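You operate a simulated robot arm through the tools that you are given. There is no shell and no other tool.

The job below is to be done with a simulated two-armed robot. You get a single attempt, and the scene is never put back.

TASK
Pug out a clay log, stop the mill and swing the nozzle cap shut.
Fine: open the cap and set the pointer knob to PUG first. Where these are worked on the way, their far stop is far enough and under half their travel is too little: nozzle cap.

It is judged by the outcome, as a careful person would: the job done as asked, and still so three seconds after it is handed in. It fails if anything else is knocked over, pushed out of place, dropped, spilled or broken. A push-on lid holds only when it is set on centred and level and pressed home; a screw cap is set on level and turned clockwise until tight.

THE ROBOT
Two 7-joint arms with fingered hands on one trunk, hanging from a carriage that runs on a rail from [-21.6, -10.4] to [156.8, 75.4] (x, y) and turns from -344 to 344 degrees about z. Base frame: it is fixed where the carriage stands at the start and does not move with it; the origin is on the floor, on the carriage's upright axis, x ahead of it, y to its left, z up. Lengths are in cm, angles in degrees, forces in N, time in s.
The left shoulder is at the start at [4, 17.6, 125.3], the right one opposite. With the tool pointing down near the work surface each hand reaches from about 44 to 86 cm from the robot's upright axis, wherever it stands, measured 20 degrees to its own side. Places, roughly: clay mill [210, 20, 90]; nozzle cap [170, 0, 90]; pointer knob [220, 50, 80]. Payload 4 kg a hand.
Tool frame (each hand has its own): the origin (TCP) lies between the finger pads and is the grasp point; the fingertips stand 3 cm ahead of it; z points along the fingers, y is the line along which they close. The gripper opens to 10.4 cm; its body begins 3.5 cm behind the TCP. The gripper is a hand of 4 fingers: y runs from the thumb to the fingers, the wrist lies at [-1.5, -10.4, -17.8] in the tool frame.
Orientation is told as [roll, pitch, yaw] about the base's x, y, z axes, in that order, counted from this pose: with the fingers straight down and the wrist toward the robot, the tool's x, y and z point along [0, 1, 0], [1, 0, 0] and [0, 0, -1] of the base frame.

THE INTERFACE
- The arms move only by the tool servo_tool. It takes "left_series", "right_series" or both (then of equal length, played together; a hand with none holds still); each is a list of rows, each a list of 6 numbers: the turn, a rotation vector about the tool's x, y, z in degrees, then the shift along the tool's x, y, z in cm. In form: [[ax, ay, az, dx, dy, dz], ...]. A call has 1 to 20 rows; each row is the pose to reach, as a shift and turn from the pose commanded when the call began, along the tool's axes at that moment. Rows are played at 5 a second. More than 5 cm and 8.6 degrees between two rows, and nothing of the call is played. Where a pose cannot be reached the arm comes as near as it can. A force on the tool above 40 N (or 10 N above the force at the start of the call, whichever is more), or a blocked arm, ends the call early, and 0.2 s more pass. In this call time passes only in rows, and 0.2 s behind the last. It gives the time, the measured TCP pose, the force on the tool (base axes), the opening and the grip force at its end, in the units of the frame above (readings bear some noise), with the torque about the TCP (base axes, N m) and any sound that the robot's microphone picked up.
- Cameras (640 x 400 px; columns grow to the right, rows downward): "scene" is now at [24.1, -0.8, 154.89]; the picture's right is [-0.10, -0.99, 0.00], its down [-0.68, 0.07, -0.73] and it looks along [0.72, -0.08, -0.69] (base axes); focal length 284 px, centre (320, 200). "left" rides on the left gripper at [-6.1, -9.2, -13] in its tool frame; the picture's right is [-0.81, -0.27, 0.52], its down [0.53, -0.71, 0.46] and it looks along [0.24, 0.64, 0.72] (tool axes); focal length 275 px, centre (320, 200). "right" rides on the right gripper at [6.1, -9.2, -13] in its tool frame; the picture's right is [-0.81, 0.28, -0.52], its down [-0.53, -0.71, 0.46] and it looks along [-0.24, 0.64, 0.72] (tool axes); focal length 275 px, centre (320, 200). There is no depth. A picture from a camera that has moved, and an enlarged one, comes with that camera's place and axes in the base frame and with its lens.
- snapshot(camera): a new picture of that camera. The clock stands still meanwhile.
- move_column(by): slides the trunk up (or, below 0, down) by that many cm; the arms and the scene camera ride with it, the base frame stays. It gives what a move gives, with no picture.
- base_move(legs): drives the robot by 1 to 6 legs, each [ahead, left, turn to the left] in cm, cm and degrees, along the robot's own axes; the way and the turn of a leg run together, so that a leg with both is an arc; at most 150 cm and 180 degrees a leg. The arms and the cameras ride along, it lands a little off, and it stops where it bumps. It keeps to its track: a leg is cut to what the track allows. It gives what a move gives.
- move_fingers(index, middle, ring, thumb_bend, thumb_turn, hand): sets how far each is bent, from 0 (flat) to 1 (curled in); at 0.3 the hand is open as for a grip, at 0.7 the pads meet at the TCP. One left out holds its place. A second passes; each finger stops where it meets its share of the squeeze, and holds until it gets a number again. It is the only way to open and close the hand. It gives what a move gives, with no picture; readings hold the bend of each and the force on the fingers (four entries, about 0 where the hand has none), thumb and palm. thumb_turn goes from beside the hand (0) to across from the fingers (1), as for a grip.
- head_to(pan, tilt): turns the head with the scene camera to pan (to the left, within 86 degrees either way) and tilt (down, from -29 to 69), counted from straight ahead of the robot. It gives what a move gives.
- close_up(camera, box): a new picture of the part [left, top, right, bottom] of that camera's present view, enlarged. The clock stands still meanwhile.
- sign_off(): hands the job in; it is judged then, once.

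Places have to be worked out from the pictures, the camera data and where the tool is seen. Open the grippers and draw the arms clear of the work before you hand the job in, unless the task says otherwise.

The tools are called after "Call:" as a command line: name --argument value ..., lists and objects as JSON in quotes. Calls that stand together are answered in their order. servo_tool: Moves the arms, as the interface text tells. Its arguments: {"type":"object","properties":{"left_series":{"type":"array","items":{"type":"array","items":{"type":"number"}}},"right_series":{"type":"array","items":{"type":"array","items":{"type":"number"}}}},"required":[]} The other tools are called the same way: move_column (by) moves the trunk up or down; move_fingers (index, middle, ring, thumb_bend, thumb_turn, hand) moves the fingers one by one; base_move (legs) drives the base; head_to (pan, tilt) turns the head that bears the scene camera; snapshot (camera) takes a picture; close_up (camera, box) takes an enlarged picture of a part of a camera's view; sign_off () hands the job in.

At the start:

```text
time: 0.0
left_eef_pos: [60.56, 22.9, 121.07]
left_orientation: [0.0, 0.0, 0.0]
left_contact_force: [0.3, -0.1, -1.0]
left_ft_torque: [-0.02, 0.03, -0.02]
left_gripper_width: 10.36
left_gripper_force: 0.1
left_shape: jaw
left_bend: [0.3, 0.3, 0.3, 0.3, 0.98]
left_finger forces: [0.0, 0.0, 0.0, 0.0, 0.1, 0.0]
right_eef_pos: [50.87, -26.58, 118.02]
right_orientation: [-0.1, 0.0, 0.1]
right_contact_force: [-0.5, 0.5, 0.2]
right_ft_torque: [0.01, 0.01, -0.01]
right_gripper_width: 10.36
right_gripper_force: 0.1
right_shape: jaw
right_bend: [0.3, 0.3, 0.3, 0.3, 0.98]
right_finger forces: [0.1, 0.0, 0.0, 0.0, 0.0, 0.0]
trunk travel left (down, up): [-37.5, 38.8]
robot x, y, heading: [0.08, -0.02, 0.1]
head pan, tilt (commanded): [-5.9, 43.4]
```

scene: 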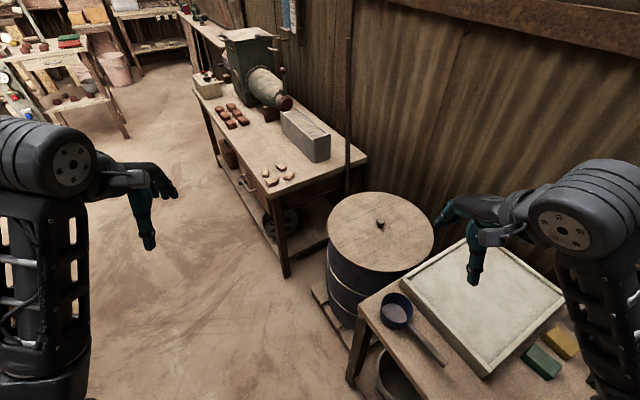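
right: 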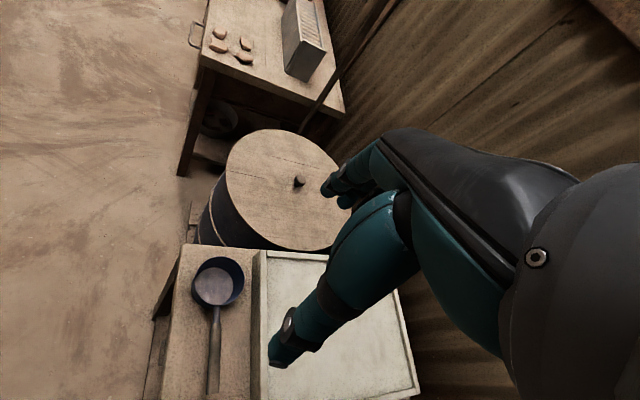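
left: 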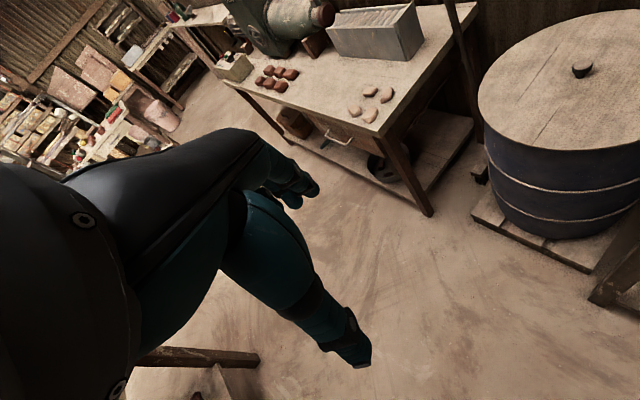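

The mill stands on the far table, some 2 m ahead, with the nozzle facing me. I first take an enlarged look at it.

Call:
close_up --camera "scene" --box '[180, 0, 380, 125]'

Call:
close_up --camera "left" --box '[180, 0, 440, 160]'

```text
3.20 times, centred on (280, 62) of scene
camera zoom: at [24.1, -0.8, 154.89], right [-0.1, -0.99, 0.0], down [-0.68, 0.07, -0.73], along [0.72, -0.08, -0.69], focal length 909 px, centre (448, 640)
```

zoom: 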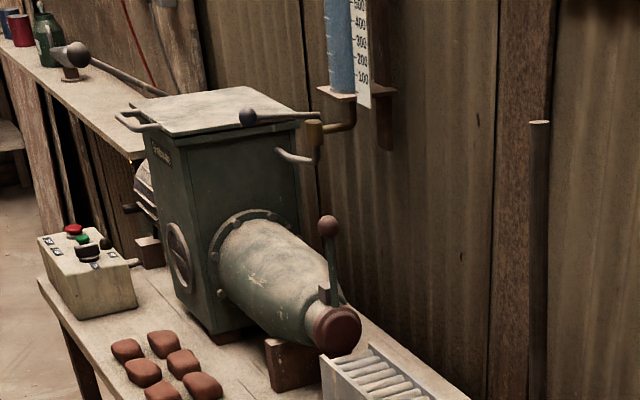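

```text
2.46 times, centred on (310, 80) of left
camera zoom: at [51.39, 16.75, 134.01], right [-0.27, -0.81, -0.52], down [-0.71, 0.53, -0.46], along [0.64, 0.24, -0.72], focal length 678 px, centre (345, 495)
```

zoom: 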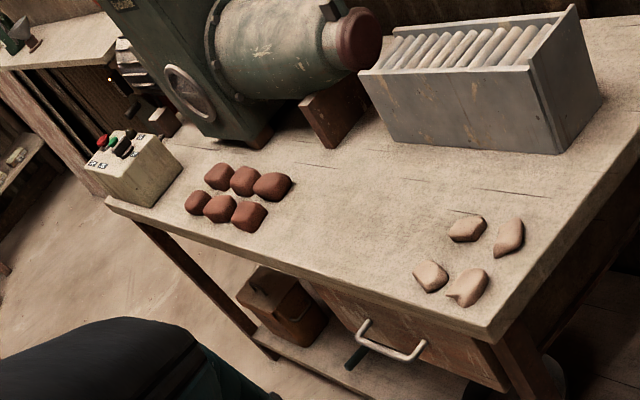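

The control box (red, green buttons and pointer knob) sits left of the mill, the nozzle with a capped end and a ball lever faces the roller tray. I drive about 80 cm along the rail, hands still high, and look again.

Call:
base_move --legs '[[72, 34.6, 0]]'

Call:
snapshot --camera "scene"

```text
time: 4.3
left_eef_pos: [132.65, 58.05, 121.01]
left_orientation: [0.0, 0.0, 0.3]
left_contact_force: [0.3, -0.2, 0.5]
left_ft_torque: [-0.03, -0.03, 0.03]
left_gripper_width: 10.35
left_gripper_force: 0.1
left_shape: jaw
left_bend: [0.3, 0.3, 0.3, 0.3, 0.98]
left_finger forces: [0.0, 0.0, 0.1, 0.0, 0.1, 0.0]
right_eef_pos: [123.34, 8.24, 118.12]
right_orientation: [-0.1, 0.1, 0.3]
right_contact_force: [0.3, -0.3, 0.0]
right_ft_torque: [-0.02, -0.01, -0.02]
right_gripper_width: 10.35
right_gripper_force: 0.0
right_shape: jaw
right_bend: [0.3, 0.3, 0.3, 0.3, 0.98]
right_finger forces: [0.1, 0.0, 0.1, 0.0, 0.1, 0.0]
trunk travel left (down, up): [-37.5, 38.8]
robot x, y, heading: [72.13, 34.66, -0.0]
head pan, tilt (commanded): [-5.9, 43.4]
```

```text
taken
camera scene: at [96.34, 34.02, 154.9], right [-0.1, -1.0, 0.0], down [-0.68, 0.07, -0.73], along [0.72, -0.07, -0.69], focal length 284 px, centre (320, 200)
```

scene: 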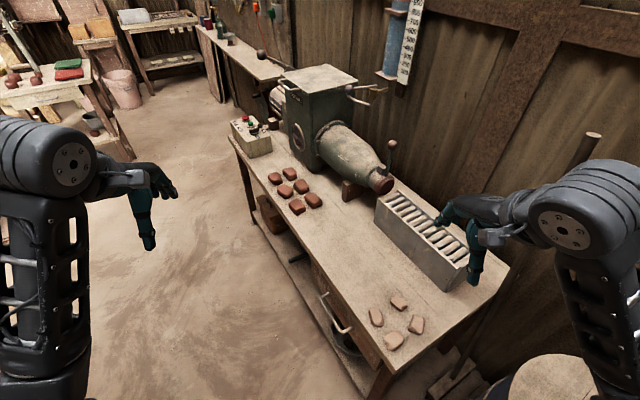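

Closer now; I take enlarged views of the control box and of the nozzle to read labels and understand the mechanism.

Call:
close_up --camera "scene" --box '[215, 100, 295, 150]'

Call:
close_up --camera "scene" --box '[300, 110, 480, 222]'

Call:
close_up --camera "scene" --box '[250, 40, 410, 140]'

```text
8.00 times, centred on (255, 125) of scene
camera zoom: at [96.34, 34.02, 154.9], right [-0.1, -1.0, 0.0], down [-0.68, 0.07, -0.73], along [0.72, -0.07, -0.69], focal length 2272 px, centre (840, 800)
```

zoom: 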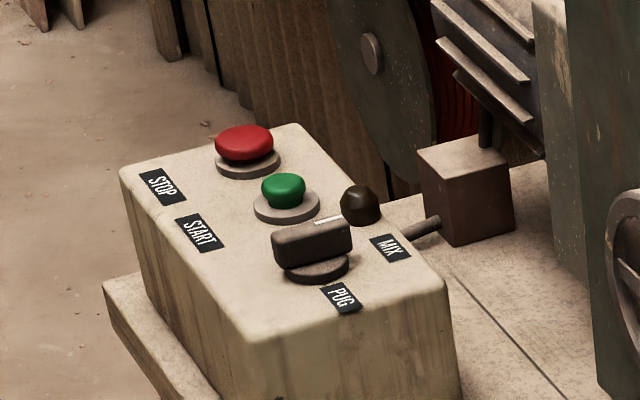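

```text
3.56 times, centred on (390, 166) of scene
camera zoom: at [96.34, 34.02, 154.9], right [-0.1, -1.0, 0.0], down [-0.68, 0.07, -0.73], along [0.72, -0.07, -0.69], focal length 1010 px, centre (71, 321)
```

zoom: 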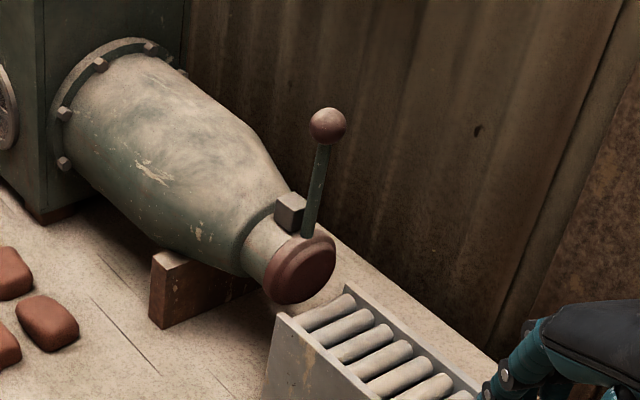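

```text
4.00 times, centred on (330, 90) of scene
camera zoom: at [96.34, 34.02, 154.9], right [-0.1, -1.0, 0.0], down [-0.68, 0.07, -0.73], along [0.72, -0.07, -0.69], focal length 1136 px, centre (280, 640)
```

zoom: 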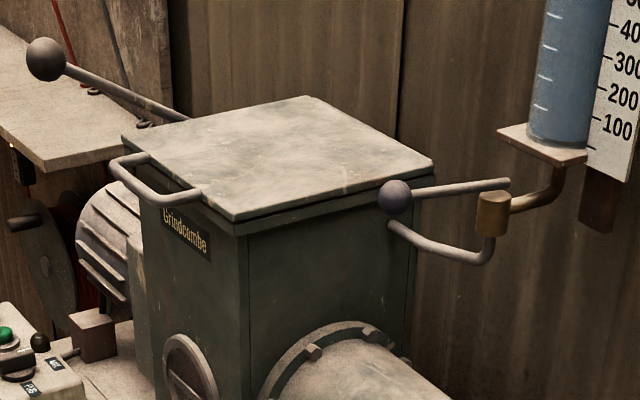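

Triangulating the two views: lever ball of the cap ≈ (171, 3, 105), cap ≈ (170, 3, 89), pointer knob ≈ (219, 52, 86), hopper top ≈ z 108, and another lever ball near (213, 44, 121) which I must not touch. I raise the trunk before driving on so the hands clear everything.

Call:
move_column --by 32

Call:
base_move --legs '[[84.7, 40.8, 0], [0, 0, -50]]'

Call:
head_to --pan 0 --tilt 55

Call:
snapshot --camera "scene"

Call:
snapshot --camera "left"

Call:
snapshot --camera "right"

```text
time: 7.5
left_eef_pos: [132.57, 57.91, 152.91]
left_orientation: [0.1, 0.0, 0.3]
left_contact_force: [0.7, -0.3, 0.6]
left_ft_torque: [-0.01, -0.03, -0.02]
left_gripper_width: 10.38
left_gripper_force: 0.0
left_shape: jaw
left_bend: [0.3, 0.3, 0.3, 0.3, 0.98]
left_finger forces: [0.0, 0.1, 0.0, 0.1, 0.1, 0.0]
right_eef_pos: [123.26, 8.38, 150.0]
right_orientation: [0.0, 0.0, 0.3]
right_contact_force: [0.6, 0.4, 0.1]
right_ft_torque: [0.02, -0.03, -0.03]
right_gripper_width: 10.38
right_gripper_force: 0.0
right_shape: jaw
right_bend: [0.3, 0.3, 0.3, 0.3, 0.98]
right_finger forces: [0.1, 0.1, 0.0, 0.1, 0.0, 0.0]
trunk travel left (down, up): [-69.5, 6.8]
robot x, y, heading: [72.17, 34.95, 0.5]
head pan, tilt (commanded): [-5.9, 43.4]
```

```text
time: 14.7
left_eef_pos: [212.5, 42.79, 153.07]
left_orientation: [0.0, 0.1, -50.9]
left_contact_force: [0.2, 1.3, -0.1]
left_ft_torque: [0.03, 0.01, -0.02]
left_gripper_width: 10.34
left_gripper_force: 0.0
left_shape: jaw
left_bend: [0.3, 0.3, 0.3, 0.3, 0.98]
left_finger forces: [0.0, 0.1, 0.0, 0.0, 0.1, 0.0]
right_eef_pos: [167.94, 18.88, 150.17]
right_orientation: [0.1, -0.1, -50.9]
right_contact_force: [-0.2, -0.1, 0.8]
right_ft_torque: [0.01, 0.01, -0.03]
right_gripper_width: 10.37
right_gripper_force: 0.0
right_shape: jaw
right_bend: [0.3, 0.3, 0.3, 0.3, 0.98]
right_finger forces: [0.0, 0.0, 0.0, 0.0, 0.0, 0.0]
trunk travel left (down, up): [-69.5, 6.8]
robot x, y, heading: [156.47, 75.06, -50.9]
head pan, tilt (commanded): [-5.9, 43.4]
```

```text
time: 15.4
left_eef_pos: [212.48, 42.81, 153.0]
left_orientation: [0.0, 0.0, -50.9]
left_contact_force: [-0.2, 0.5, 0.8]
left_ft_torque: [-0.03, 0.02, 0.0]
left_gripper_width: 10.36
left_gripper_force: 0.0
left_shape: jaw
left_bend: [0.3, 0.3, 0.3, 0.3, 0.98]
left_finger forces: [0.1, 0.1, 0.1, 0.0, 0.0, 0.1]
right_eef_pos: [168.05, 18.85, 150.14]
right_orientation: [0.0, 0.0, -50.9]
right_contact_force: [0.3, 0.9, -0.3]
right_ft_torque: [-0.03, 0.01, 0.03]
right_gripper_width: 10.39
right_gripper_force: 0.0
right_shape: jaw
right_bend: [0.3, 0.3, 0.3, 0.3, 0.98]
right_finger forces: [0.0, 0.1, 0.1, 0.1, 0.0, 0.0]
trunk travel left (down, up): [-69.5, 6.8]
robot x, y, heading: [156.32, 75.26, -50.9]
head pan, tilt (commanded): [0.0, 55.0]
```

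```text
taken
camera scene: at [171.05, 57.26, 185.32], right [-0.78, -0.63, 0.0], down [-0.52, 0.64, -0.57], along [0.36, -0.45, -0.82], focal length 284 px, centre (320, 200)
```

scene: 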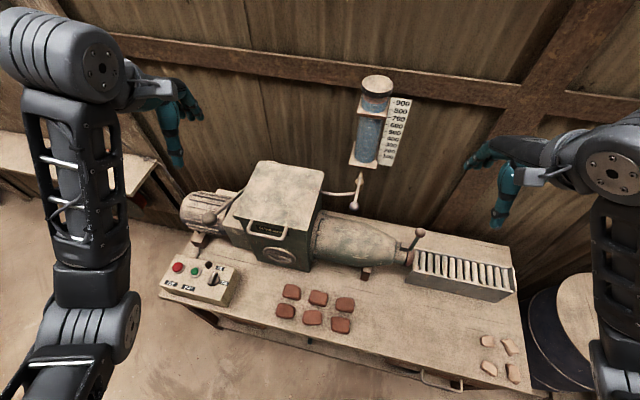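

```text
taken
camera left: at [202.02, 45.89, 166.0], right [-0.8, -0.3, -0.52], down [-0.04, 0.89, -0.46], along [0.6, -0.35, -0.72], focal length 275 px, centre (320, 200)
```

left: 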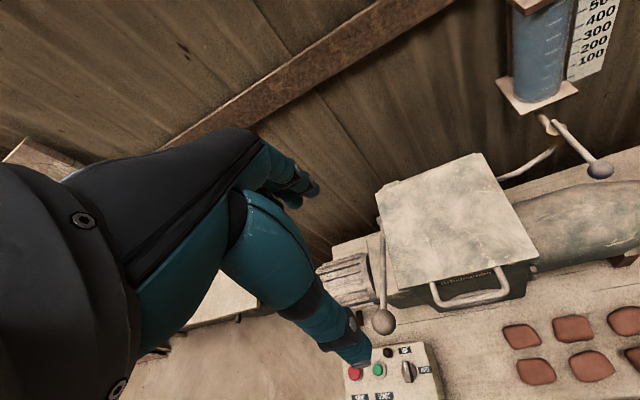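

```text
taken
camera right: at [166.94, 29.83, 163.15], right [-0.46, -0.72, 0.52], down [-0.86, 0.22, -0.46], along [0.22, -0.65, -0.72], focal length 275 px, centre (320, 200)
```

right: 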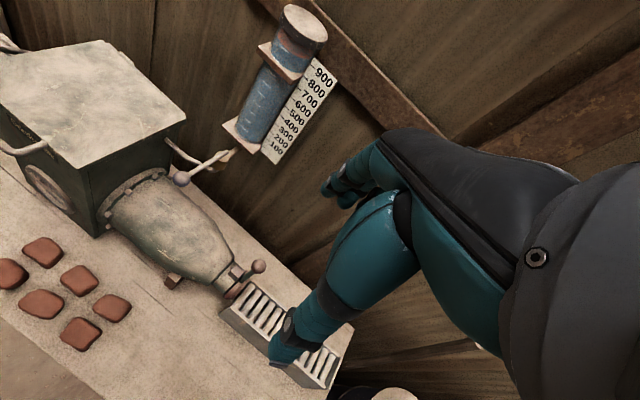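

The whole mill is now in view: control box at left, cap with lever at right over the tray. I take enlarged views of each.

Call:
close_up --camera "scene" --box '[380, 215, 444, 255]'

Call:
close_up --camera "scene" --box '[155, 250, 251, 310]'

Call:
close_up --camera "scene" --box '[170, 140, 370, 265]'

Call:
close_up --camera "right" --box '[170, 230, 298, 310]'

Call:
close_up --camera "left" --box '[320, 300, 480, 400]'

```text
10.00 times, centred on (412, 235) of scene
camera zoom: at [171.05, 57.26, 185.32], right [-0.78, -0.63, 0.0], down [-0.52, 0.64, -0.57], along [0.36, -0.45, -0.82], focal length 2839 px, centre (-600, -150)
```

zoom: 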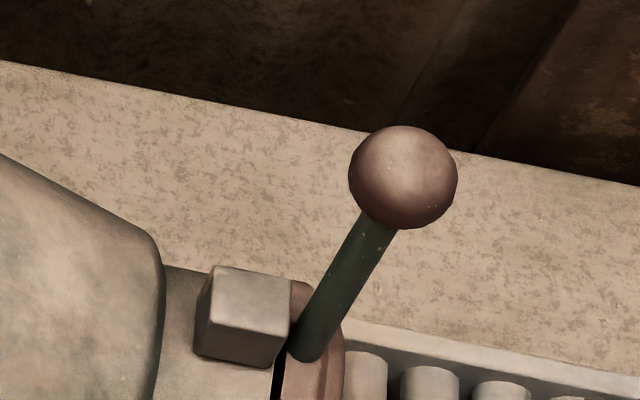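

```text
6.67 times, centred on (203, 280) of scene
camera zoom: at [171.05, 57.26, 185.32], right [-0.78, -0.63, 0.0], down [-0.52, 0.64, -0.57], along [0.36, -0.45, -0.82], focal length 1893 px, centre (1100, -333)
```

zoom: 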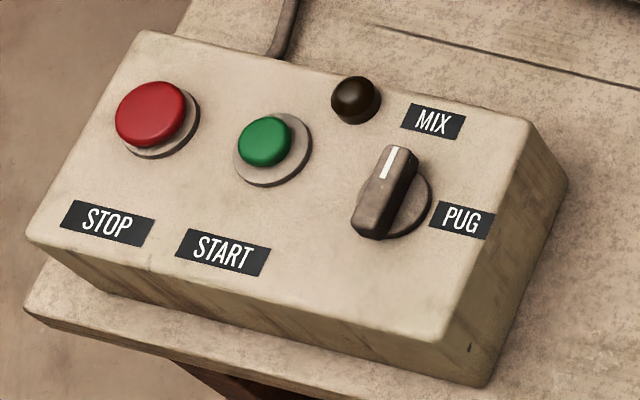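

```text
3.20 times, centred on (270, 202) of scene
camera zoom: at [171.05, 57.26, 185.32], right [-0.78, -0.63, 0.0], down [-0.52, 0.64, -0.57], along [0.36, -0.45, -0.82], focal length 909 px, centre (480, 192)
```

zoom: 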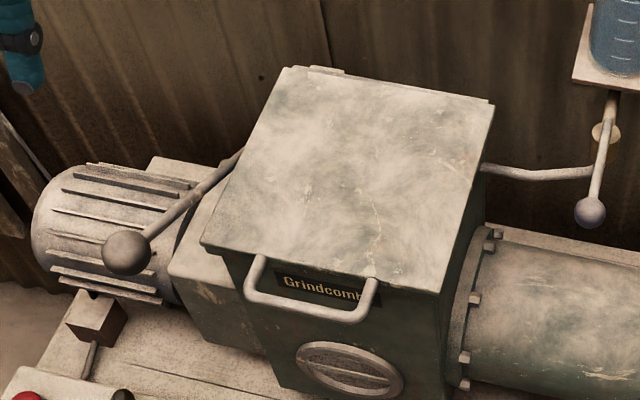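

```text
5.00 times, centred on (234, 270) of right
camera zoom: at [166.94, 29.83, 163.15], right [-0.46, -0.72, 0.52], down [-0.86, 0.22, -0.46], along [0.22, -0.65, -0.72], focal length 1376 px, centre (750, -150)
```

zoom: 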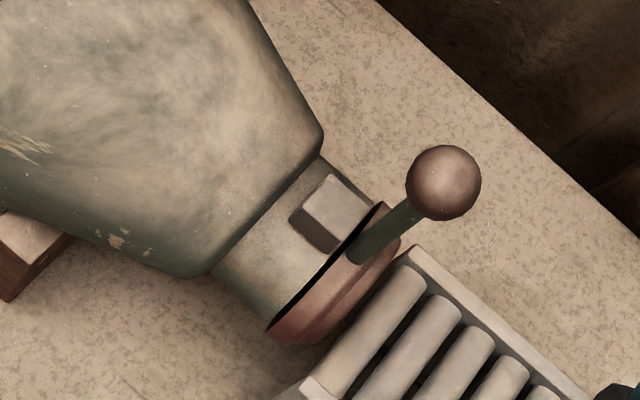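

```text
4.00 times, centred on (400, 350) of left
camera zoom: at [202.02, 45.89, 166.0], right [-0.8, -0.3, -0.52], down [-0.04, 0.89, -0.46], along [0.6, -0.35, -0.72], focal length 1101 px, centre (0, -400)
```

zoom: 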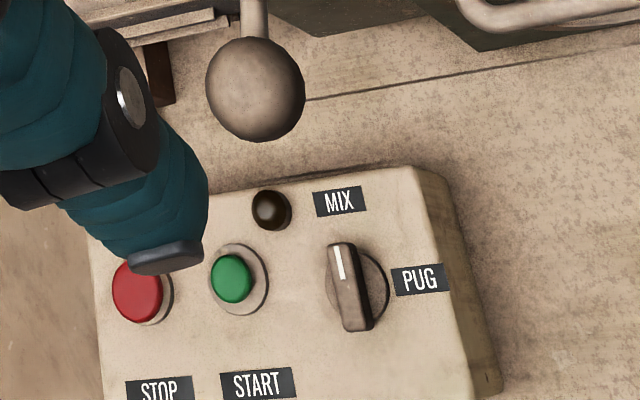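

Both views agree: cap lever ball ≈ (173.6, 3.3, 105), knob ≈ (224.4, 53.8, 83), green ≈ (231.4, 56.2, 84), red ≈ (237.5, 59.2, 84.6), the other lever's ball ≈ (219.5, 45, 119). I draw the left hand back from above that lever, then lower the trunk to look more closely at the cap.

Call:
servo_tool --left_series '[[0, 0, 0, 0, -4, 0], [0, 0, 0, 0, -8, 0], [0, 0, 0, 0, -12, 0], [0, 0, 0, 0, -16, 0]]'

Call:
move_column --by -22

Call:
snapshot --camera "right"

Call:
snapshot --camera "scene"

```text
time: 16.4
left_eef_pos: [202.48, 55.09, 152.98]
left_orientation: [0.1, 0.2, -51.0]
left_contact_force: [0.5, 0.2, -0.4]
left_ft_torque: [0.02, 0.03, 0.02]
left_gripper_width: 10.37
left_gripper_force: 0.0
left_shape: jaw
left_bend: [0.3, 0.3, 0.3, 0.3, 0.98]
left_finger forces: [0.1, 0.0, 0.1, 0.1, 0.0, 0.0]
right_eef_pos: [167.94, 18.83, 150.15]
right_orientation: [0.0, 0.0, -51.0]
right_contact_force: [-0.3, -0.1, 0.1]
right_ft_torque: [0.0, -0.05, -0.02]
right_gripper_width: 10.39
right_gripper_force: 0.0
right_shape: jaw
right_bend: [0.3, 0.3, 0.3, 0.3, 0.98]
right_finger forces: [0.0, 0.0, 0.1, 0.0, 0.0, 0.1]
trunk travel left (down, up): [-69.5, 6.8]
robot x, y, heading: [156.41, 75.58, -50.8]
head pan, tilt (commanded): [0.0, 55.0]
```

```text
time: 18.7
left_eef_pos: [202.43, 54.95, 131.01]
left_orientation: [-0.1, 0.1, -50.9]
left_contact_force: [0.1, -0.1, -0.8]
left_ft_torque: [0.02, 0.03, 0.0]
left_gripper_width: 10.39
left_gripper_force: 0.0
left_shape: jaw
left_bend: [0.3, 0.3, 0.3, 0.3, 0.98]
left_finger forces: [0.0, 0.0, 0.0, 0.1, 0.1, 0.1]
right_eef_pos: [168.01, 18.97, 127.99]
right_orientation: [0.1, 0.0, -50.9]
right_contact_force: [-0.1, 0.2, 0.1]
right_ft_torque: [-0.01, -0.02, 0.0]
right_gripper_width: 10.33
right_gripper_force: 0.0
right_shape: jaw
right_bend: [0.3, 0.3, 0.3, 0.3, 0.98]
right_finger forces: [0.1, 0.0, 0.1, 0.1, 0.1, 0.0]
trunk travel left (down, up): [-47.5, 28.8]
robot x, y, heading: [156.21, 75.0, -51.2]
head pan, tilt (commanded): [0.0, 55.0]
```

```text
taken
camera right: at [166.94, 29.82, 141.16], right [-0.46, -0.72, 0.52], down [-0.86, 0.22, -0.46], along [0.22, -0.65, -0.72], focal length 275 px, centre (320, 200)
```

right: 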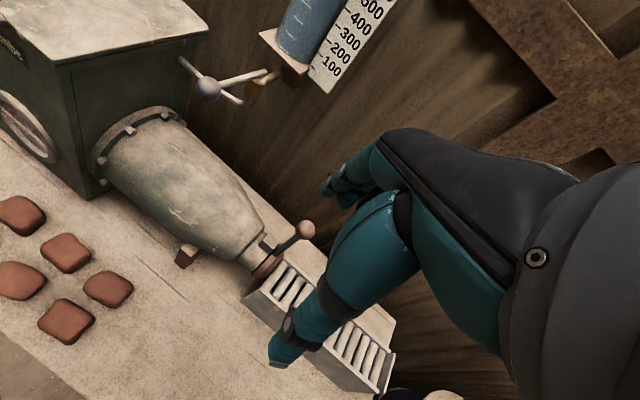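

```text
taken
camera scene: at [171.05, 57.26, 163.33], right [-0.78, -0.63, 0.0], down [-0.52, 0.64, -0.57], along [0.36, -0.45, -0.82], focal length 284 px, centre (320, 200)
```

scene: 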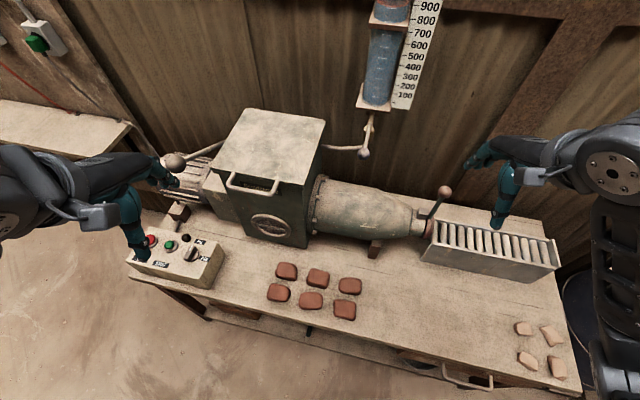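

Call:
close_up --camera "right" --box '[216, 210, 328, 280]'

Call:
close_up --camera "scene" --box '[390, 175, 470, 225]'

```text
5.71 times, centred on (272, 245) of right
camera zoom: at [166.94, 29.82, 141.16], right [-0.46, -0.72, 0.52], down [-0.86, 0.22, -0.46], along [0.22, -0.65, -0.72], focal length 1573 px, centre (594, -57)
```

zoom: 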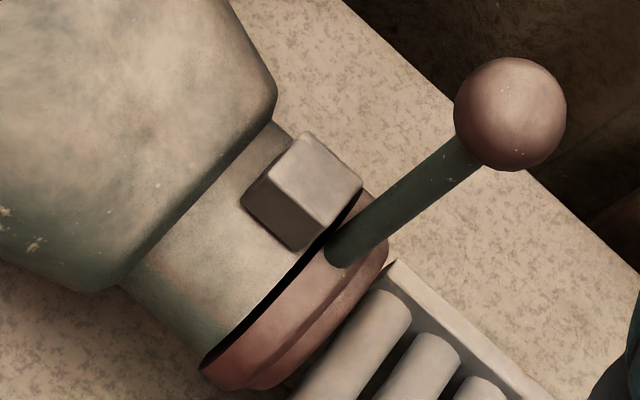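

```text
8.00 times, centred on (430, 200) of scene
camera zoom: at [171.05, 57.26, 163.33], right [-0.78, -0.63, 0.0], down [-0.52, 0.64, -0.57], along [0.36, -0.45, -0.82], focal length 2272 px, centre (-560, 200)
```

zoom: 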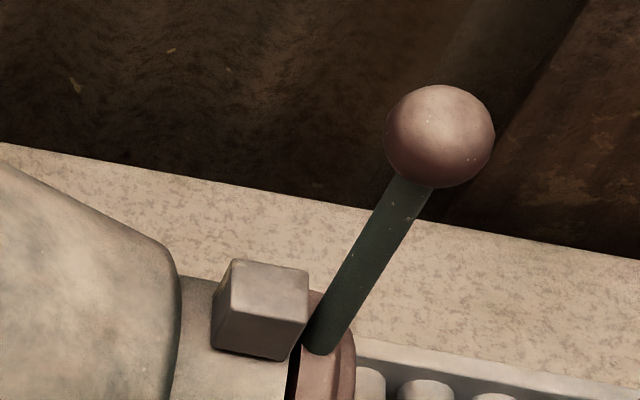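

The cap lever stands upright on the cap, with a block right behind it on the nozzle; a tap lever ball sits near (192, 15, 117). I bring the right hand over the cap lever's ball at height 128 and check before descending.

Call:
servo_tool --right_series '[[0, 0, 0, -1.4, 4, 0], [0, 0, 0, -2.8, 8, 0], [0, 0, 0, -4.2, 12, 0], [0, 0, 0, -5.5, 15.7, 0], [0, 0, 0, -5.5, 15.7, 4], [0, 0, 0, -5.5, 15.7, 8], [0, 0, 0, -5.5, 15.7, 12], [0, 0, 0, -5.5, 15.7, 14]]'

Call:
snapshot --camera "scene"

Call:
snapshot --camera "right"

```text
time: 20.5
left_eef_pos: [202.43, 55.16, 131.12]
left_orientation: [0.1, 0.1, -50.9]
left_contact_force: [0.0, 0.0, -0.2]
left_ft_torque: [-0.02, 0.01, -0.03]
left_gripper_width: 10.41
left_gripper_force: 0.0
left_shape: jaw
left_bend: [0.3, 0.3, 0.3, 0.3, 0.98]
left_finger forces: [0.1, 0.0, 0.0, 0.1, 0.1, 0.0]
right_eef_pos: [173.75, 3.22, 114.17]
right_orientation: [0.0, 0.1, -50.9]
right_contact_force: [0.3, 0.2, 0.2]
right_ft_torque: [-0.01, 0.01, 0.01]
right_gripper_width: 10.35
right_gripper_force: 0.0
right_shape: jaw
right_bend: [0.3, 0.3, 0.3, 0.3, 0.98]
right_finger forces: [0.1, 0.0, 0.0, 0.1, 0.0, 0.0]
trunk travel left (down, up): [-47.5, 28.8]
robot x, y, heading: [156.3, 75.25, -50.9]
head pan, tilt (commanded): [0.0, 55.0]
```

```text
taken
camera scene: at [171.05, 57.27, 163.32], right [-0.78, -0.63, 0.0], down [-0.52, 0.64, -0.57], along [0.36, -0.45, -0.82], focal length 284 px, centre (320, 200)
```

scene: 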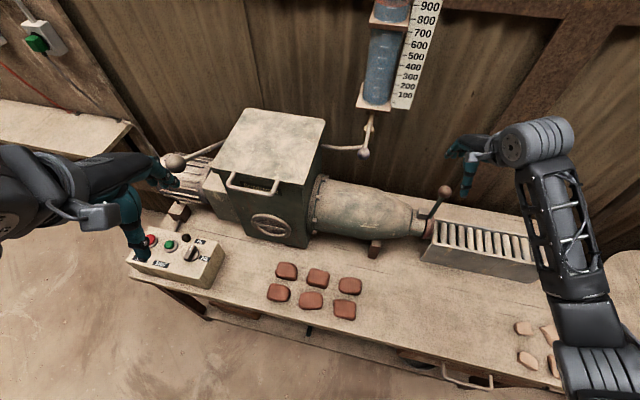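

```text
taken
camera right: at [172.63, 14.12, 127.17], right [-0.46, -0.72, 0.52], down [-0.86, 0.22, -0.46], along [0.22, -0.65, -0.72], focal length 275 px, centre (320, 200)
```

right: 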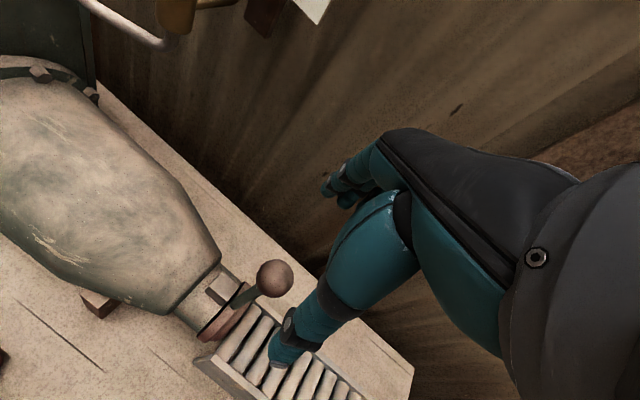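

The ball projects exactly where expected, right under the TCP (173.8, 3.1, 105). I descend 9 cm so that it sits between thumb and fingers.

Call:
servo_tool --right_series '[[0, 0, 0, 0, 0, 3], [0, 0, 0, 0, 0, 6], [0, 0, 0, 0, 0, 8], [0, 0, 0, 0, 0, 9]]'

Call:
snapshot --camera "right"

Call:
close_up --camera "scene" --box '[380, 110, 540, 210]'

```text
time: 21.5
left_eef_pos: [202.47, 55.15, 130.92]
left_orientation: [-0.1, -0.1, -50.9]
left_contact_force: [0.1, 0.4, -0.2]
left_ft_torque: [0.0, 0.0, -0.01]
left_gripper_width: 10.37
left_gripper_force: 0.1
left_shape: jaw
left_bend: [0.3, 0.3, 0.3, 0.3, 0.98]
left_finger forces: [0.1, 0.0, 0.1, 0.1, 0.0, 0.1]
right_eef_pos: [173.44, 3.19, 105.13]
right_orientation: [0.1, 0.0, -51.1]
right_contact_force: [-0.2, 0.8, -0.2]
right_ft_torque: [-0.01, 0.0, 0.0]
right_gripper_width: 10.4
right_gripper_force: 0.0
right_shape: jaw
right_bend: [0.3, 0.3, 0.3, 0.3, 0.98]
right_finger forces: [0.1, 0.0, 0.0, 0.0, 0.1, 0.0]
trunk travel left (down, up): [-47.5, 28.8]
robot x, y, heading: [156.55, 75.24, -50.9]
head pan, tilt (commanded): [0.0, 55.0]
```

```text
taken
camera right: at [172.48, 14.1, 118.22], right [-0.46, -0.72, 0.52], down [-0.86, 0.22, -0.46], along [0.22, -0.65, -0.72], focal length 275 px, centre (320, 200)
```

right: 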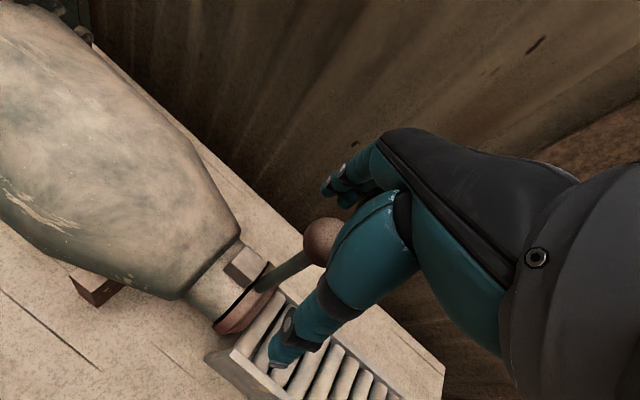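

```text
4.00 times, centred on (460, 160) of scene
camera zoom: at [171.05, 57.27, 163.32], right [-0.78, -0.63, 0.0], down [-0.52, 0.64, -0.57], along [0.36, -0.45, -0.82], focal length 1136 px, centre (-240, 360)
```

zoom: 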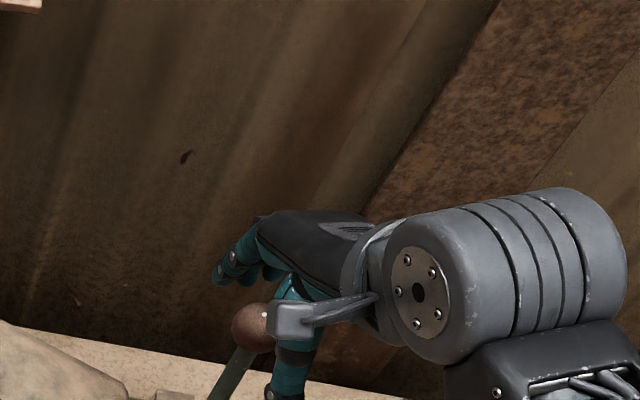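

The ball sits at the grasp point beside the thumb with no contact force. I close thumb and fingers on it.

Call:
move_fingers --hand "right" --index 0.62 --middle 0.62 --ring 0.62 --thumb_bend 0.62

Call:
snapshot --camera "right"

```text
time: 22.5
left_eef_pos: [202.53, 55.05, 131.12]
left_orientation: [0.0, 0.0, -50.9]
left_contact_force: [0.2, -0.5, -0.4]
left_ft_torque: [0.0, -0.02, 0.0]
left_gripper_width: 10.37
left_gripper_force: 0.0
left_shape: jaw
left_bend: [0.3, 0.3, 0.3, 0.3, 0.98]
left_finger forces: [0.0, 0.0, 0.0, 0.1, 0.0, 0.0]
right_eef_pos: [173.46, 3.18, 105.11]
right_orientation: [0.1, 0.0, -50.8]
right_contact_force: [0.6, -0.4, -0.6]
right_ft_torque: [0.0, 0.02, 0.01]
right_gripper_width: 2.33
right_gripper_force: 0.9
right_shape: fingers
right_bend: [0.61, 0.62, 0.62, 0.62, 0.98]
right_finger forces: [1.3, 0.4, 0.1, 0.0, 0.1, 0.0]
trunk travel left (down, up): [-47.5, 28.8]
robot x, y, heading: [156.75, 74.83, -51.1]
head pan, tilt (commanded): [0.0, 55.0]
```

```text
taken
camera right: at [172.51, 14.1, 118.24], right [-0.46, -0.72, 0.52], down [-0.86, 0.22, -0.46], along [0.22, -0.65, -0.72], focal length 275 px, centre (320, 200)
```

right: 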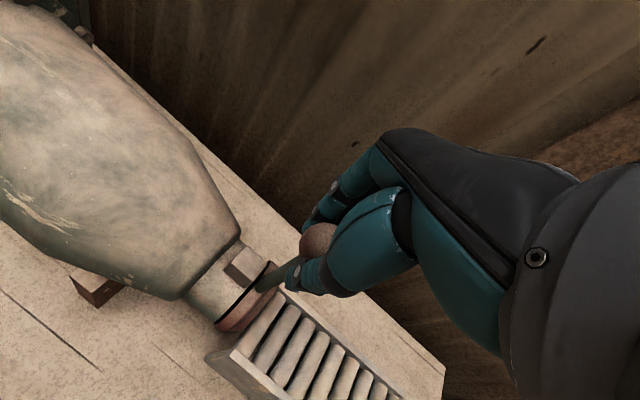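

The index touches lightly; I squeeze a little more so the ball is held.

Call:
move_fingers --hand "right" --index 0.72 --middle 0.72 --ring 0.72 --thumb_bend 0.72

Call:
close_up --camera "right" --box '[220, 150, 412, 270]'

```text
time: 23.5
left_eef_pos: [202.47, 55.23, 130.91]
left_orientation: [0.0, 0.1, -50.9]
left_contact_force: [-0.3, 0.3, -0.7]
left_ft_torque: [0.0, 0.01, 0.01]
left_gripper_width: 10.39
left_gripper_force: 0.1
left_shape: jaw
left_bend: [0.3, 0.3, 0.3, 0.3, 0.98]
left_finger forces: [0.0, 0.0, 0.0, 0.1, 0.1, 0.1]
right_eef_pos: [173.54, 3.26, 105.04]
right_orientation: [0.1, 0.0, -50.9]
right_contact_force: [3.1, -0.2, -10.0]
right_ft_torque: [-0.01, -0.05, 0.05]
right_gripper_width: 1.75
right_gripper_force: 12.5
right_shape: fingers
right_bend: [0.62, 0.65, 0.72, 0.64, 0.97]
right_finger forces: [8.7, 6.9, 0.1, 0.0, 9.7, 0.0]
trunk travel left (down, up): [-47.5, 28.8]
robot x, y, heading: [156.74, 75.33, -50.6]
head pan, tilt (commanded): [0.0, 55.0]
```

```text
3.33 times, centred on (316, 210) of right
camera zoom: at [172.5, 14.17, 118.14], right [-0.46, -0.73, 0.52], down [-0.86, 0.22, -0.45], along [0.22, -0.65, -0.73], focal length 918 px, centre (333, 167)
```

zoom: 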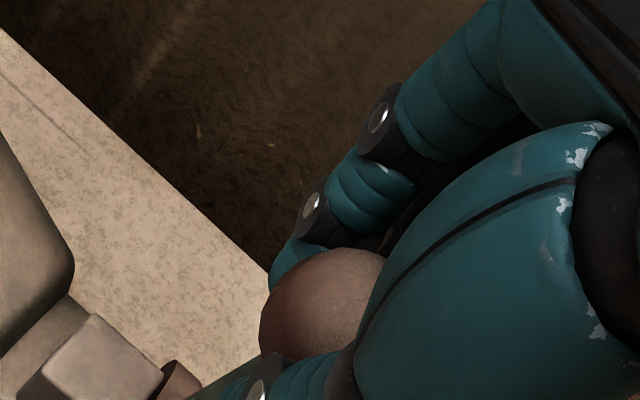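

Index, middle and thumb hold the ball at about 9 N. I now probe which way the lever goes, starting with 1.5 cm toward the hopper, along the nozzle axis.

Call:
servo_tool --right_series '[[0, 0, 0, 0.5, 0.12, 0], [0, 0, 0, 1.0, 0.24, 0], [0, 0, 0, 1.45, 0.35, 0]]'

Call:
close_up --camera "right" --box '[160, 190, 352, 310]'

```text
time: 24.3
left_eef_pos: [202.14, 54.98, 130.96]
left_orientation: [0.0, 0.1, -51.1]
left_contact_force: [-0.3, -0.1, 0.8]
left_ft_torque: [-0.02, 0.02, 0.07]
left_gripper_width: 10.38
left_gripper_force: 0.1
left_shape: jaw
left_bend: [0.3, 0.3, 0.3, 0.3, 0.98]
left_finger forces: [0.0, 0.0, 0.0, 0.0, 0.1, 0.1]
right_eef_pos: [174.2, 3.67, 104.93]
right_orientation: [-0.3, 0.1, -51.3]
right_contact_force: [-16.5, -9.8, -8.4]
right_ft_torque: [-0.12, 0.13, -0.09]
right_gripper_width: 0.73
right_gripper_force: 13.6
right_shape: fingers
right_bend: [0.71, 0.66, 0.72, 0.67, 0.97]
right_finger forces: [2.5, 7.9, 12.0, 0.0, 5.4, 0.0]
trunk travel left (down, up): [-47.5, 28.8]
robot x, y, heading: [156.23, 74.94, -51.0]
head pan, tilt (commanded): [0.0, 55.0]
```

```text
3.33 times, centred on (256, 250) of right
camera zoom: at [173.43, 14.55, 118.06], right [-0.46, -0.72, 0.52], down [-0.87, 0.22, -0.45], along [0.21, -0.66, -0.73], focal length 918 px, centre (533, 33)
```

zoom: 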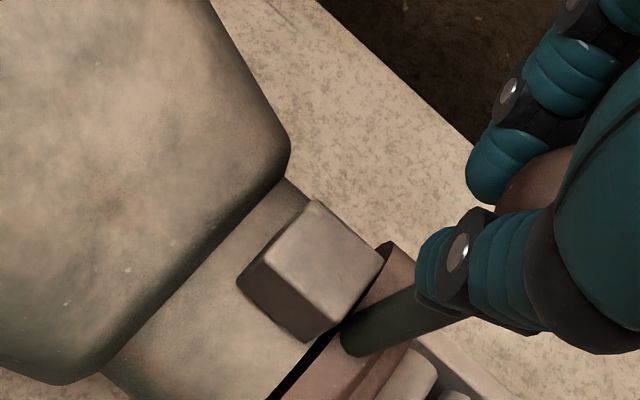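

The lever resists toward the hopper (about 19 N with under 1 cm motion), so it is not that way. I go back and probe sideways toward the robot, across the nozzle axis.

Call:
servo_tool --right_series '[[0, 0, 0, -0.75, -0.2, 0], [0, 0, 0, -1.45, -0.35, 0], [0, 0, 0, -1.33, -0.85, 0], [0, 0, 0, -1.21, -1.35, 0], [0, 0, 0, -1.1, -1.85, 0]]'

Call:
close_up --camera "right" --box '[160, 190, 352, 310]'

```text
time: 25.5
left_eef_pos: [202.72, 55.3, 131.03]
left_orientation: [0.1, 0.0, -50.9]
left_contact_force: [0.1, -0.8, 0.7]
left_ft_torque: [-0.03, 0.0, -0.01]
left_gripper_width: 10.37
left_gripper_force: 0.1
left_shape: jaw
left_bend: [0.3, 0.3, 0.3, 0.3, 0.98]
left_finger forces: [0.0, 0.0, 0.0, 0.0, 0.1, 0.1]
right_eef_pos: [173.3, 4.84, 105.04]
right_orientation: [0.2, 0.1, -50.6]
right_contact_force: [15.0, 3.2, -15.0]
right_ft_torque: [0.03, -0.32, 0.16]
right_gripper_width: 0.97
right_gripper_force: 13.1
right_shape: fingers
right_bend: [0.71, 0.65, 0.72, 0.67, 0.95]
right_finger forces: [9.7, 7.6, 0.8, 0.0, 7.8, 0.0]
trunk travel left (down, up): [-47.5, 28.8]
robot x, y, heading: [156.45, 75.05, -51.2]
head pan, tilt (commanded): [0.0, 55.0]
```

```text
3.33 times, centred on (256, 250) of right
camera zoom: at [172.23, 15.77, 118.08], right [-0.46, -0.73, 0.51], down [-0.86, 0.22, -0.46], along [0.22, -0.65, -0.73], focal length 918 px, centre (533, 33)
```

zoom: 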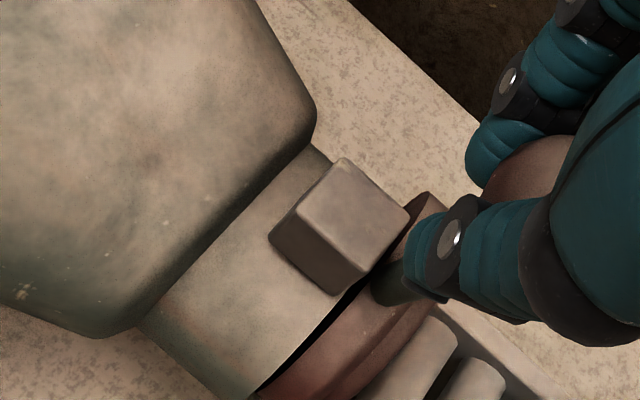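

Sideways the resistance is only a few newtons (the remaining force is along the axis, from the earlier slip), so the cap seems to swing across the nozzle. I ease the axial load and follow the arc a bit further toward the robot, sinking slightly.

Call:
servo_tool --right_series '[[0, 0, 0, 0.58, 0.14, 0], [0, 0, 0, 0.75, -0.59, 0.1], [0, 0, 0, 0.93, -1.31, 0.25], [0, 0, 0, 1.1, -2.04, 0.45], [0, 0, 0, 1.28, -2.77, 0.7]]'

Call:
close_up --camera "right" --box '[160, 190, 352, 310]'

Call:
close_up --camera "scene" --box '[380, 130, 508, 210]'

```text
time: 26.7
left_eef_pos: [202.53, 55.02, 130.96]
left_orientation: [0.0, 0.0, -50.9]
left_contact_force: [-0.2, -0.1, 0.1]
left_ft_torque: [-0.02, 0.0, 0.0]
left_gripper_width: 10.38
left_gripper_force: 0.0
left_shape: jaw
left_bend: [0.3, 0.3, 0.3, 0.3, 0.98]
left_finger forces: [0.0, 0.0, 0.1, 0.0, 0.1, 0.0]
right_eef_pos: [172.18, 7.64, 104.4]
right_orientation: [0.0, 0.1, -51.1]
right_contact_force: [4.9, -7.0, -15.5]
right_ft_torque: [-0.09, -0.17, 0.03]
right_gripper_width: 0.94
right_gripper_force: 13.7
right_shape: fingers
right_bend: [0.71, 0.63, 0.71, 0.67, 0.95]
right_finger forces: [6.6, 9.0, 4.5, 0.0, 6.3, 0.0]
trunk travel left (down, up): [-47.5, 28.8]
robot x, y, heading: [156.21, 75.14, -50.8]
head pan, tilt (commanded): [0.0, 55.0]
```

```text
3.33 times, centred on (256, 250) of right
camera zoom: at [171.2, 18.51, 117.42], right [-0.46, -0.72, 0.52], down [-0.86, 0.22, -0.46], along [0.22, -0.65, -0.72], focal length 918 px, centre (533, 33)
```

zoom: 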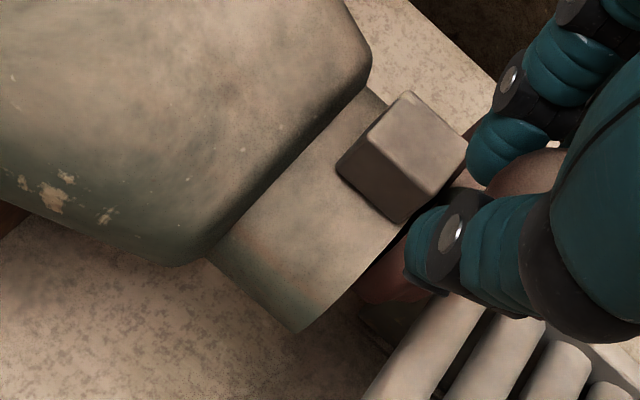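

```text
5.00 times, centred on (444, 170) of scene
camera zoom: at [171.08, 57.27, 163.32], right [-0.78, -0.63, 0.0], down [-0.52, 0.64, -0.57], along [0.36, -0.45, -0.82], focal length 1420 px, centre (-300, 350)
```

zoom: 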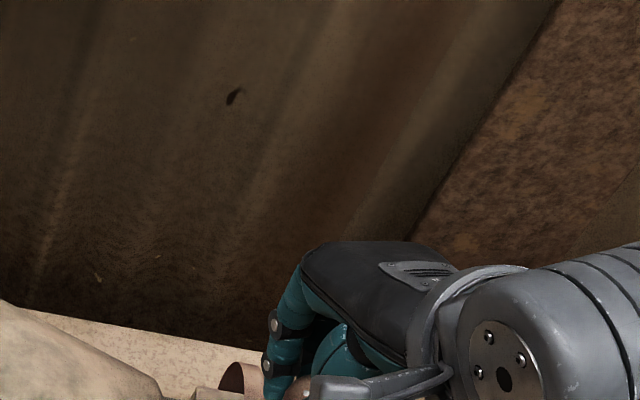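

The cap has begun to swing aside toward the wall (pivot axis along the nozzle on top, lever coming toward me). I loosen to a cage around the ball and follow the arc to about 50°, tilting the hand with the lever.

Call:
move_fingers --hand "right" --index 0.62 --middle 0.62 --ring 0.62 --thumb_bend 0.6

Call:
servo_tool --right_series '[[-4.85, -1.17, 0, 0.38, -1.6, 1.0], [-9.7, -2.34, 0, 0.6, -2.49, 1.6], [-14.55, -3.5, 0, 0.8, -3.33, 2.25], [-19.4, -4.7, 0, 0.99, -4.11, 3.0], [-24.25, -5.85, 0, 1.16, -4.83, 3.85]]'

Call:
snapshot --camera "right"

Call:
close_up --camera "scene" --box '[370, 130, 530, 230]'

```text
time: 27.7
left_eef_pos: [202.47, 55.03, 130.92]
left_orientation: [-0.1, 0.0, -50.8]
left_contact_force: [-0.2, 0.6, 0.0]
left_ft_torque: [0.02, 0.01, -0.04]
left_gripper_width: 10.39
left_gripper_force: 0.2
left_shape: jaw
left_bend: [0.3, 0.3, 0.3, 0.3, 0.98]
left_finger forces: [0.0, 0.0, 0.1, 0.1, 0.0, 0.0]
right_eef_pos: [172.2, 7.57, 104.35]
right_orientation: [0.0, 0.0, -50.9]
right_contact_force: [0.3, 0.1, 0.3]
right_ft_torque: [-0.02, 0.01, -0.06]
right_gripper_width: 2.31
right_gripper_force: 0.3
right_shape: fingers
right_bend: [0.62, 0.61, 0.62, 0.6, 0.97]
right_finger forces: [0.1, 0.6, 0.0, 0.1, 0.1, 0.1]
trunk travel left (down, up): [-47.5, 28.8]
robot x, y, heading: [155.92, 75.13, -50.8]
head pan, tilt (commanded): [0.0, 55.0]
```

```text
time: 28.9
left_eef_pos: [202.52, 55.02, 131.04]
left_orientation: [-0.1, 0.0, -50.8]
left_contact_force: [0.1, 0.5, 0.0]
left_ft_torque: [0.03, -0.02, 0.0]
left_gripper_width: 10.38
left_gripper_force: 0.0
left_shape: jaw
left_bend: [0.3, 0.3, 0.3, 0.3, 0.98]
left_finger forces: [0.0, 0.0, 0.0, 0.0, 0.0, 0.0]
right_eef_pos: [169.96, 12.15, 100.35]
right_orientation: [-6.1, -24.3, -49.6]
right_contact_force: [-0.1, -1.5, -0.7]
right_ft_torque: [0.03, 0.0, 0.03]
right_gripper_width: 2.33
right_gripper_force: 0.1
right_shape: fingers
right_bend: [0.62, 0.61, 0.62, 0.6, 0.97]
right_finger forces: [0.0, 1.0, 0.0, 0.0, 0.0, 0.0]
trunk travel left (down, up): [-47.5, 28.8]
robot x, y, heading: [156.82, 75.12, -51.2]
head pan, tilt (commanded): [0.0, 55.0]
```

```text
taken
camera right: at [166.99, 27.12, 107.9], right [-0.57, -0.49, 0.66], down [-0.76, 0.0, -0.65], along [0.32, -0.87, -0.37], focal length 275 px, centre (320, 200)
```

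right: 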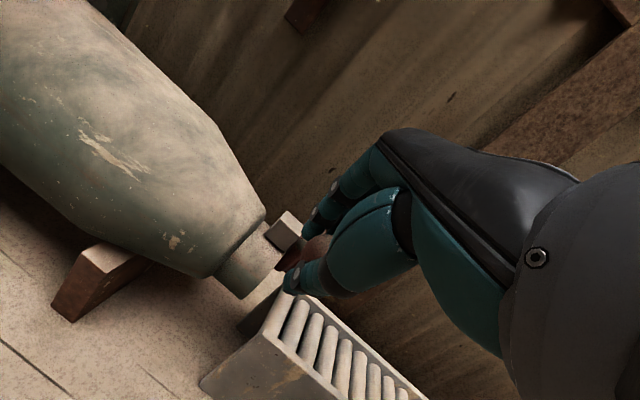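

```text
4.00 times, centred on (450, 180) of scene
camera zoom: at [171.05, 57.27, 163.31], right [-0.78, -0.63, 0.0], down [-0.52, 0.64, -0.57], along [0.36, -0.45, -0.82], focal length 1136 px, centre (-200, 280)
```

zoom: 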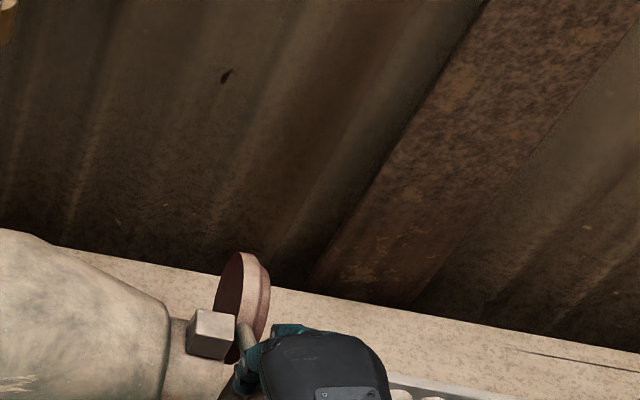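

The cap swings freely up on the wall side with under 2 N. I carry on along the arc toward 80°.

Call:
servo_tool --right_series '[[-2.9, -0.7, 0, 0.436, -1.817, 1.058], [-5.8, -1.4, 0, 0.637, -2.653, 1.726], [-8.7, -2.1, 0, 0.825, -3.433, 2.454], [-11.6, -2.8, 0, 0.994, -4.14, 3.262], [-14.55, -3.5, 0, 1.151, -4.79, 4.13]]'

Call:
snapshot --camera "right"

Call:
snapshot --camera "scene"

```text
time: 30.1
left_eef_pos: [202.49, 54.96, 130.97]
left_orientation: [0.0, 0.1, -50.8]
left_contact_force: [0.1, -0.8, -0.5]
left_ft_torque: [0.0, -0.01, 0.0]
left_gripper_width: 10.38
left_gripper_force: 0.1
left_shape: jaw
left_bend: [0.3, 0.3, 0.3, 0.3, 0.98]
left_finger forces: [0.0, 0.0, 0.0, 0.1, 0.1, 0.1]
right_eef_pos: [168.84, 14.59, 94.55]
right_orientation: [-11.2, -38.7, -47.1]
right_contact_force: [0.8, -2.0, 0.1]
right_ft_torque: [0.0, 0.01, 0.05]
right_gripper_width: 2.39
right_gripper_force: 0.7
right_shape: fingers
right_bend: [0.62, 0.6, 0.62, 0.6, 0.97]
right_finger forces: [0.2, 1.9, 0.1, 0.0, 0.0, 0.0]
trunk travel left (down, up): [-47.5, 28.8]
robot x, y, heading: [156.5, 74.97, -51.3]
head pan, tilt (commanded): [0.0, 55.0]
```

```text
taken
camera right: at [165.25, 30.86, 97.95], right [-0.64, -0.33, 0.69], down [-0.68, -0.17, -0.71], along [0.35, -0.93, -0.12], focal length 275 px, centre (320, 200)
```

right: 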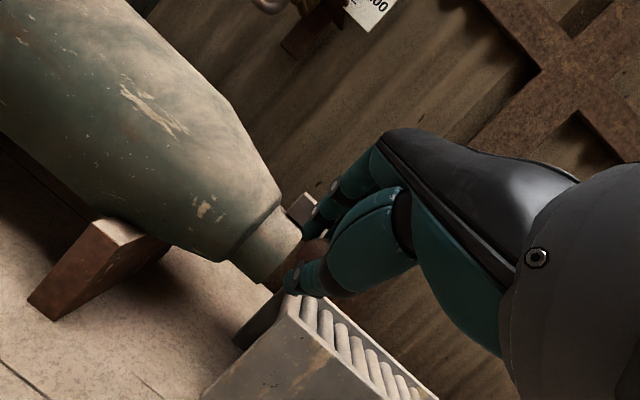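

```text
taken
camera scene: at [171.06, 57.25, 163.33], right [-0.78, -0.63, 0.0], down [-0.52, 0.64, -0.57], along [0.36, -0.45, -0.82], focal length 284 px, centre (320, 200)
```

scene: 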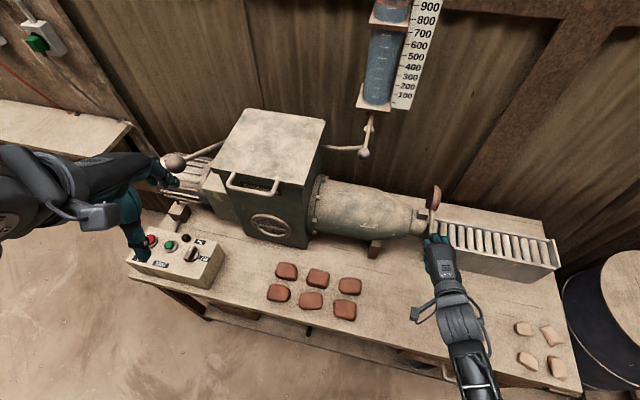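

About 80° now with the cap raised on the wall side, forces still about 2 N. I look closely at the clearance to the roller tray before going on to the stop.

Call:
close_up --camera "right" --box '[200, 180, 440, 330]'

Call:
close_up --camera "scene" --box '[380, 175, 508, 255]'

```text
2.67 times, centred on (320, 255) of right
camera zoom: at [165.25, 30.86, 97.95], right [-0.64, -0.33, 0.69], down [-0.68, -0.17, -0.71], along [0.35, -0.93, -0.12], focal length 734 px, centre (320, 53)
```

zoom: 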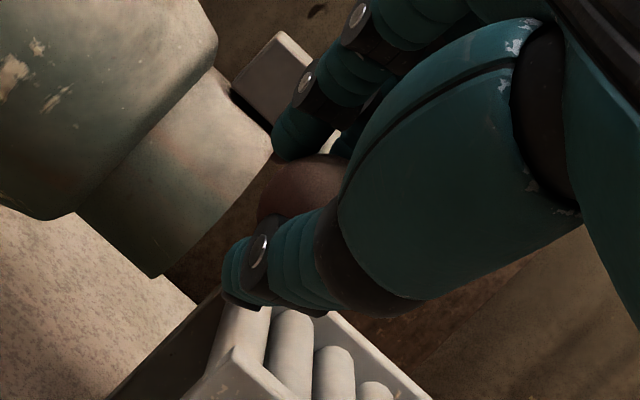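

```text
5.00 times, centred on (444, 215) of scene
camera zoom: at [171.06, 57.25, 163.33], right [-0.78, -0.63, 0.0], down [-0.52, 0.64, -0.57], along [0.36, -0.45, -0.82], focal length 1420 px, centre (-300, 125)
```

zoom: 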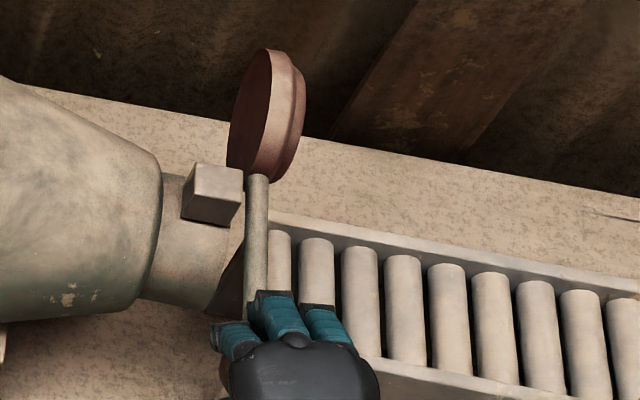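

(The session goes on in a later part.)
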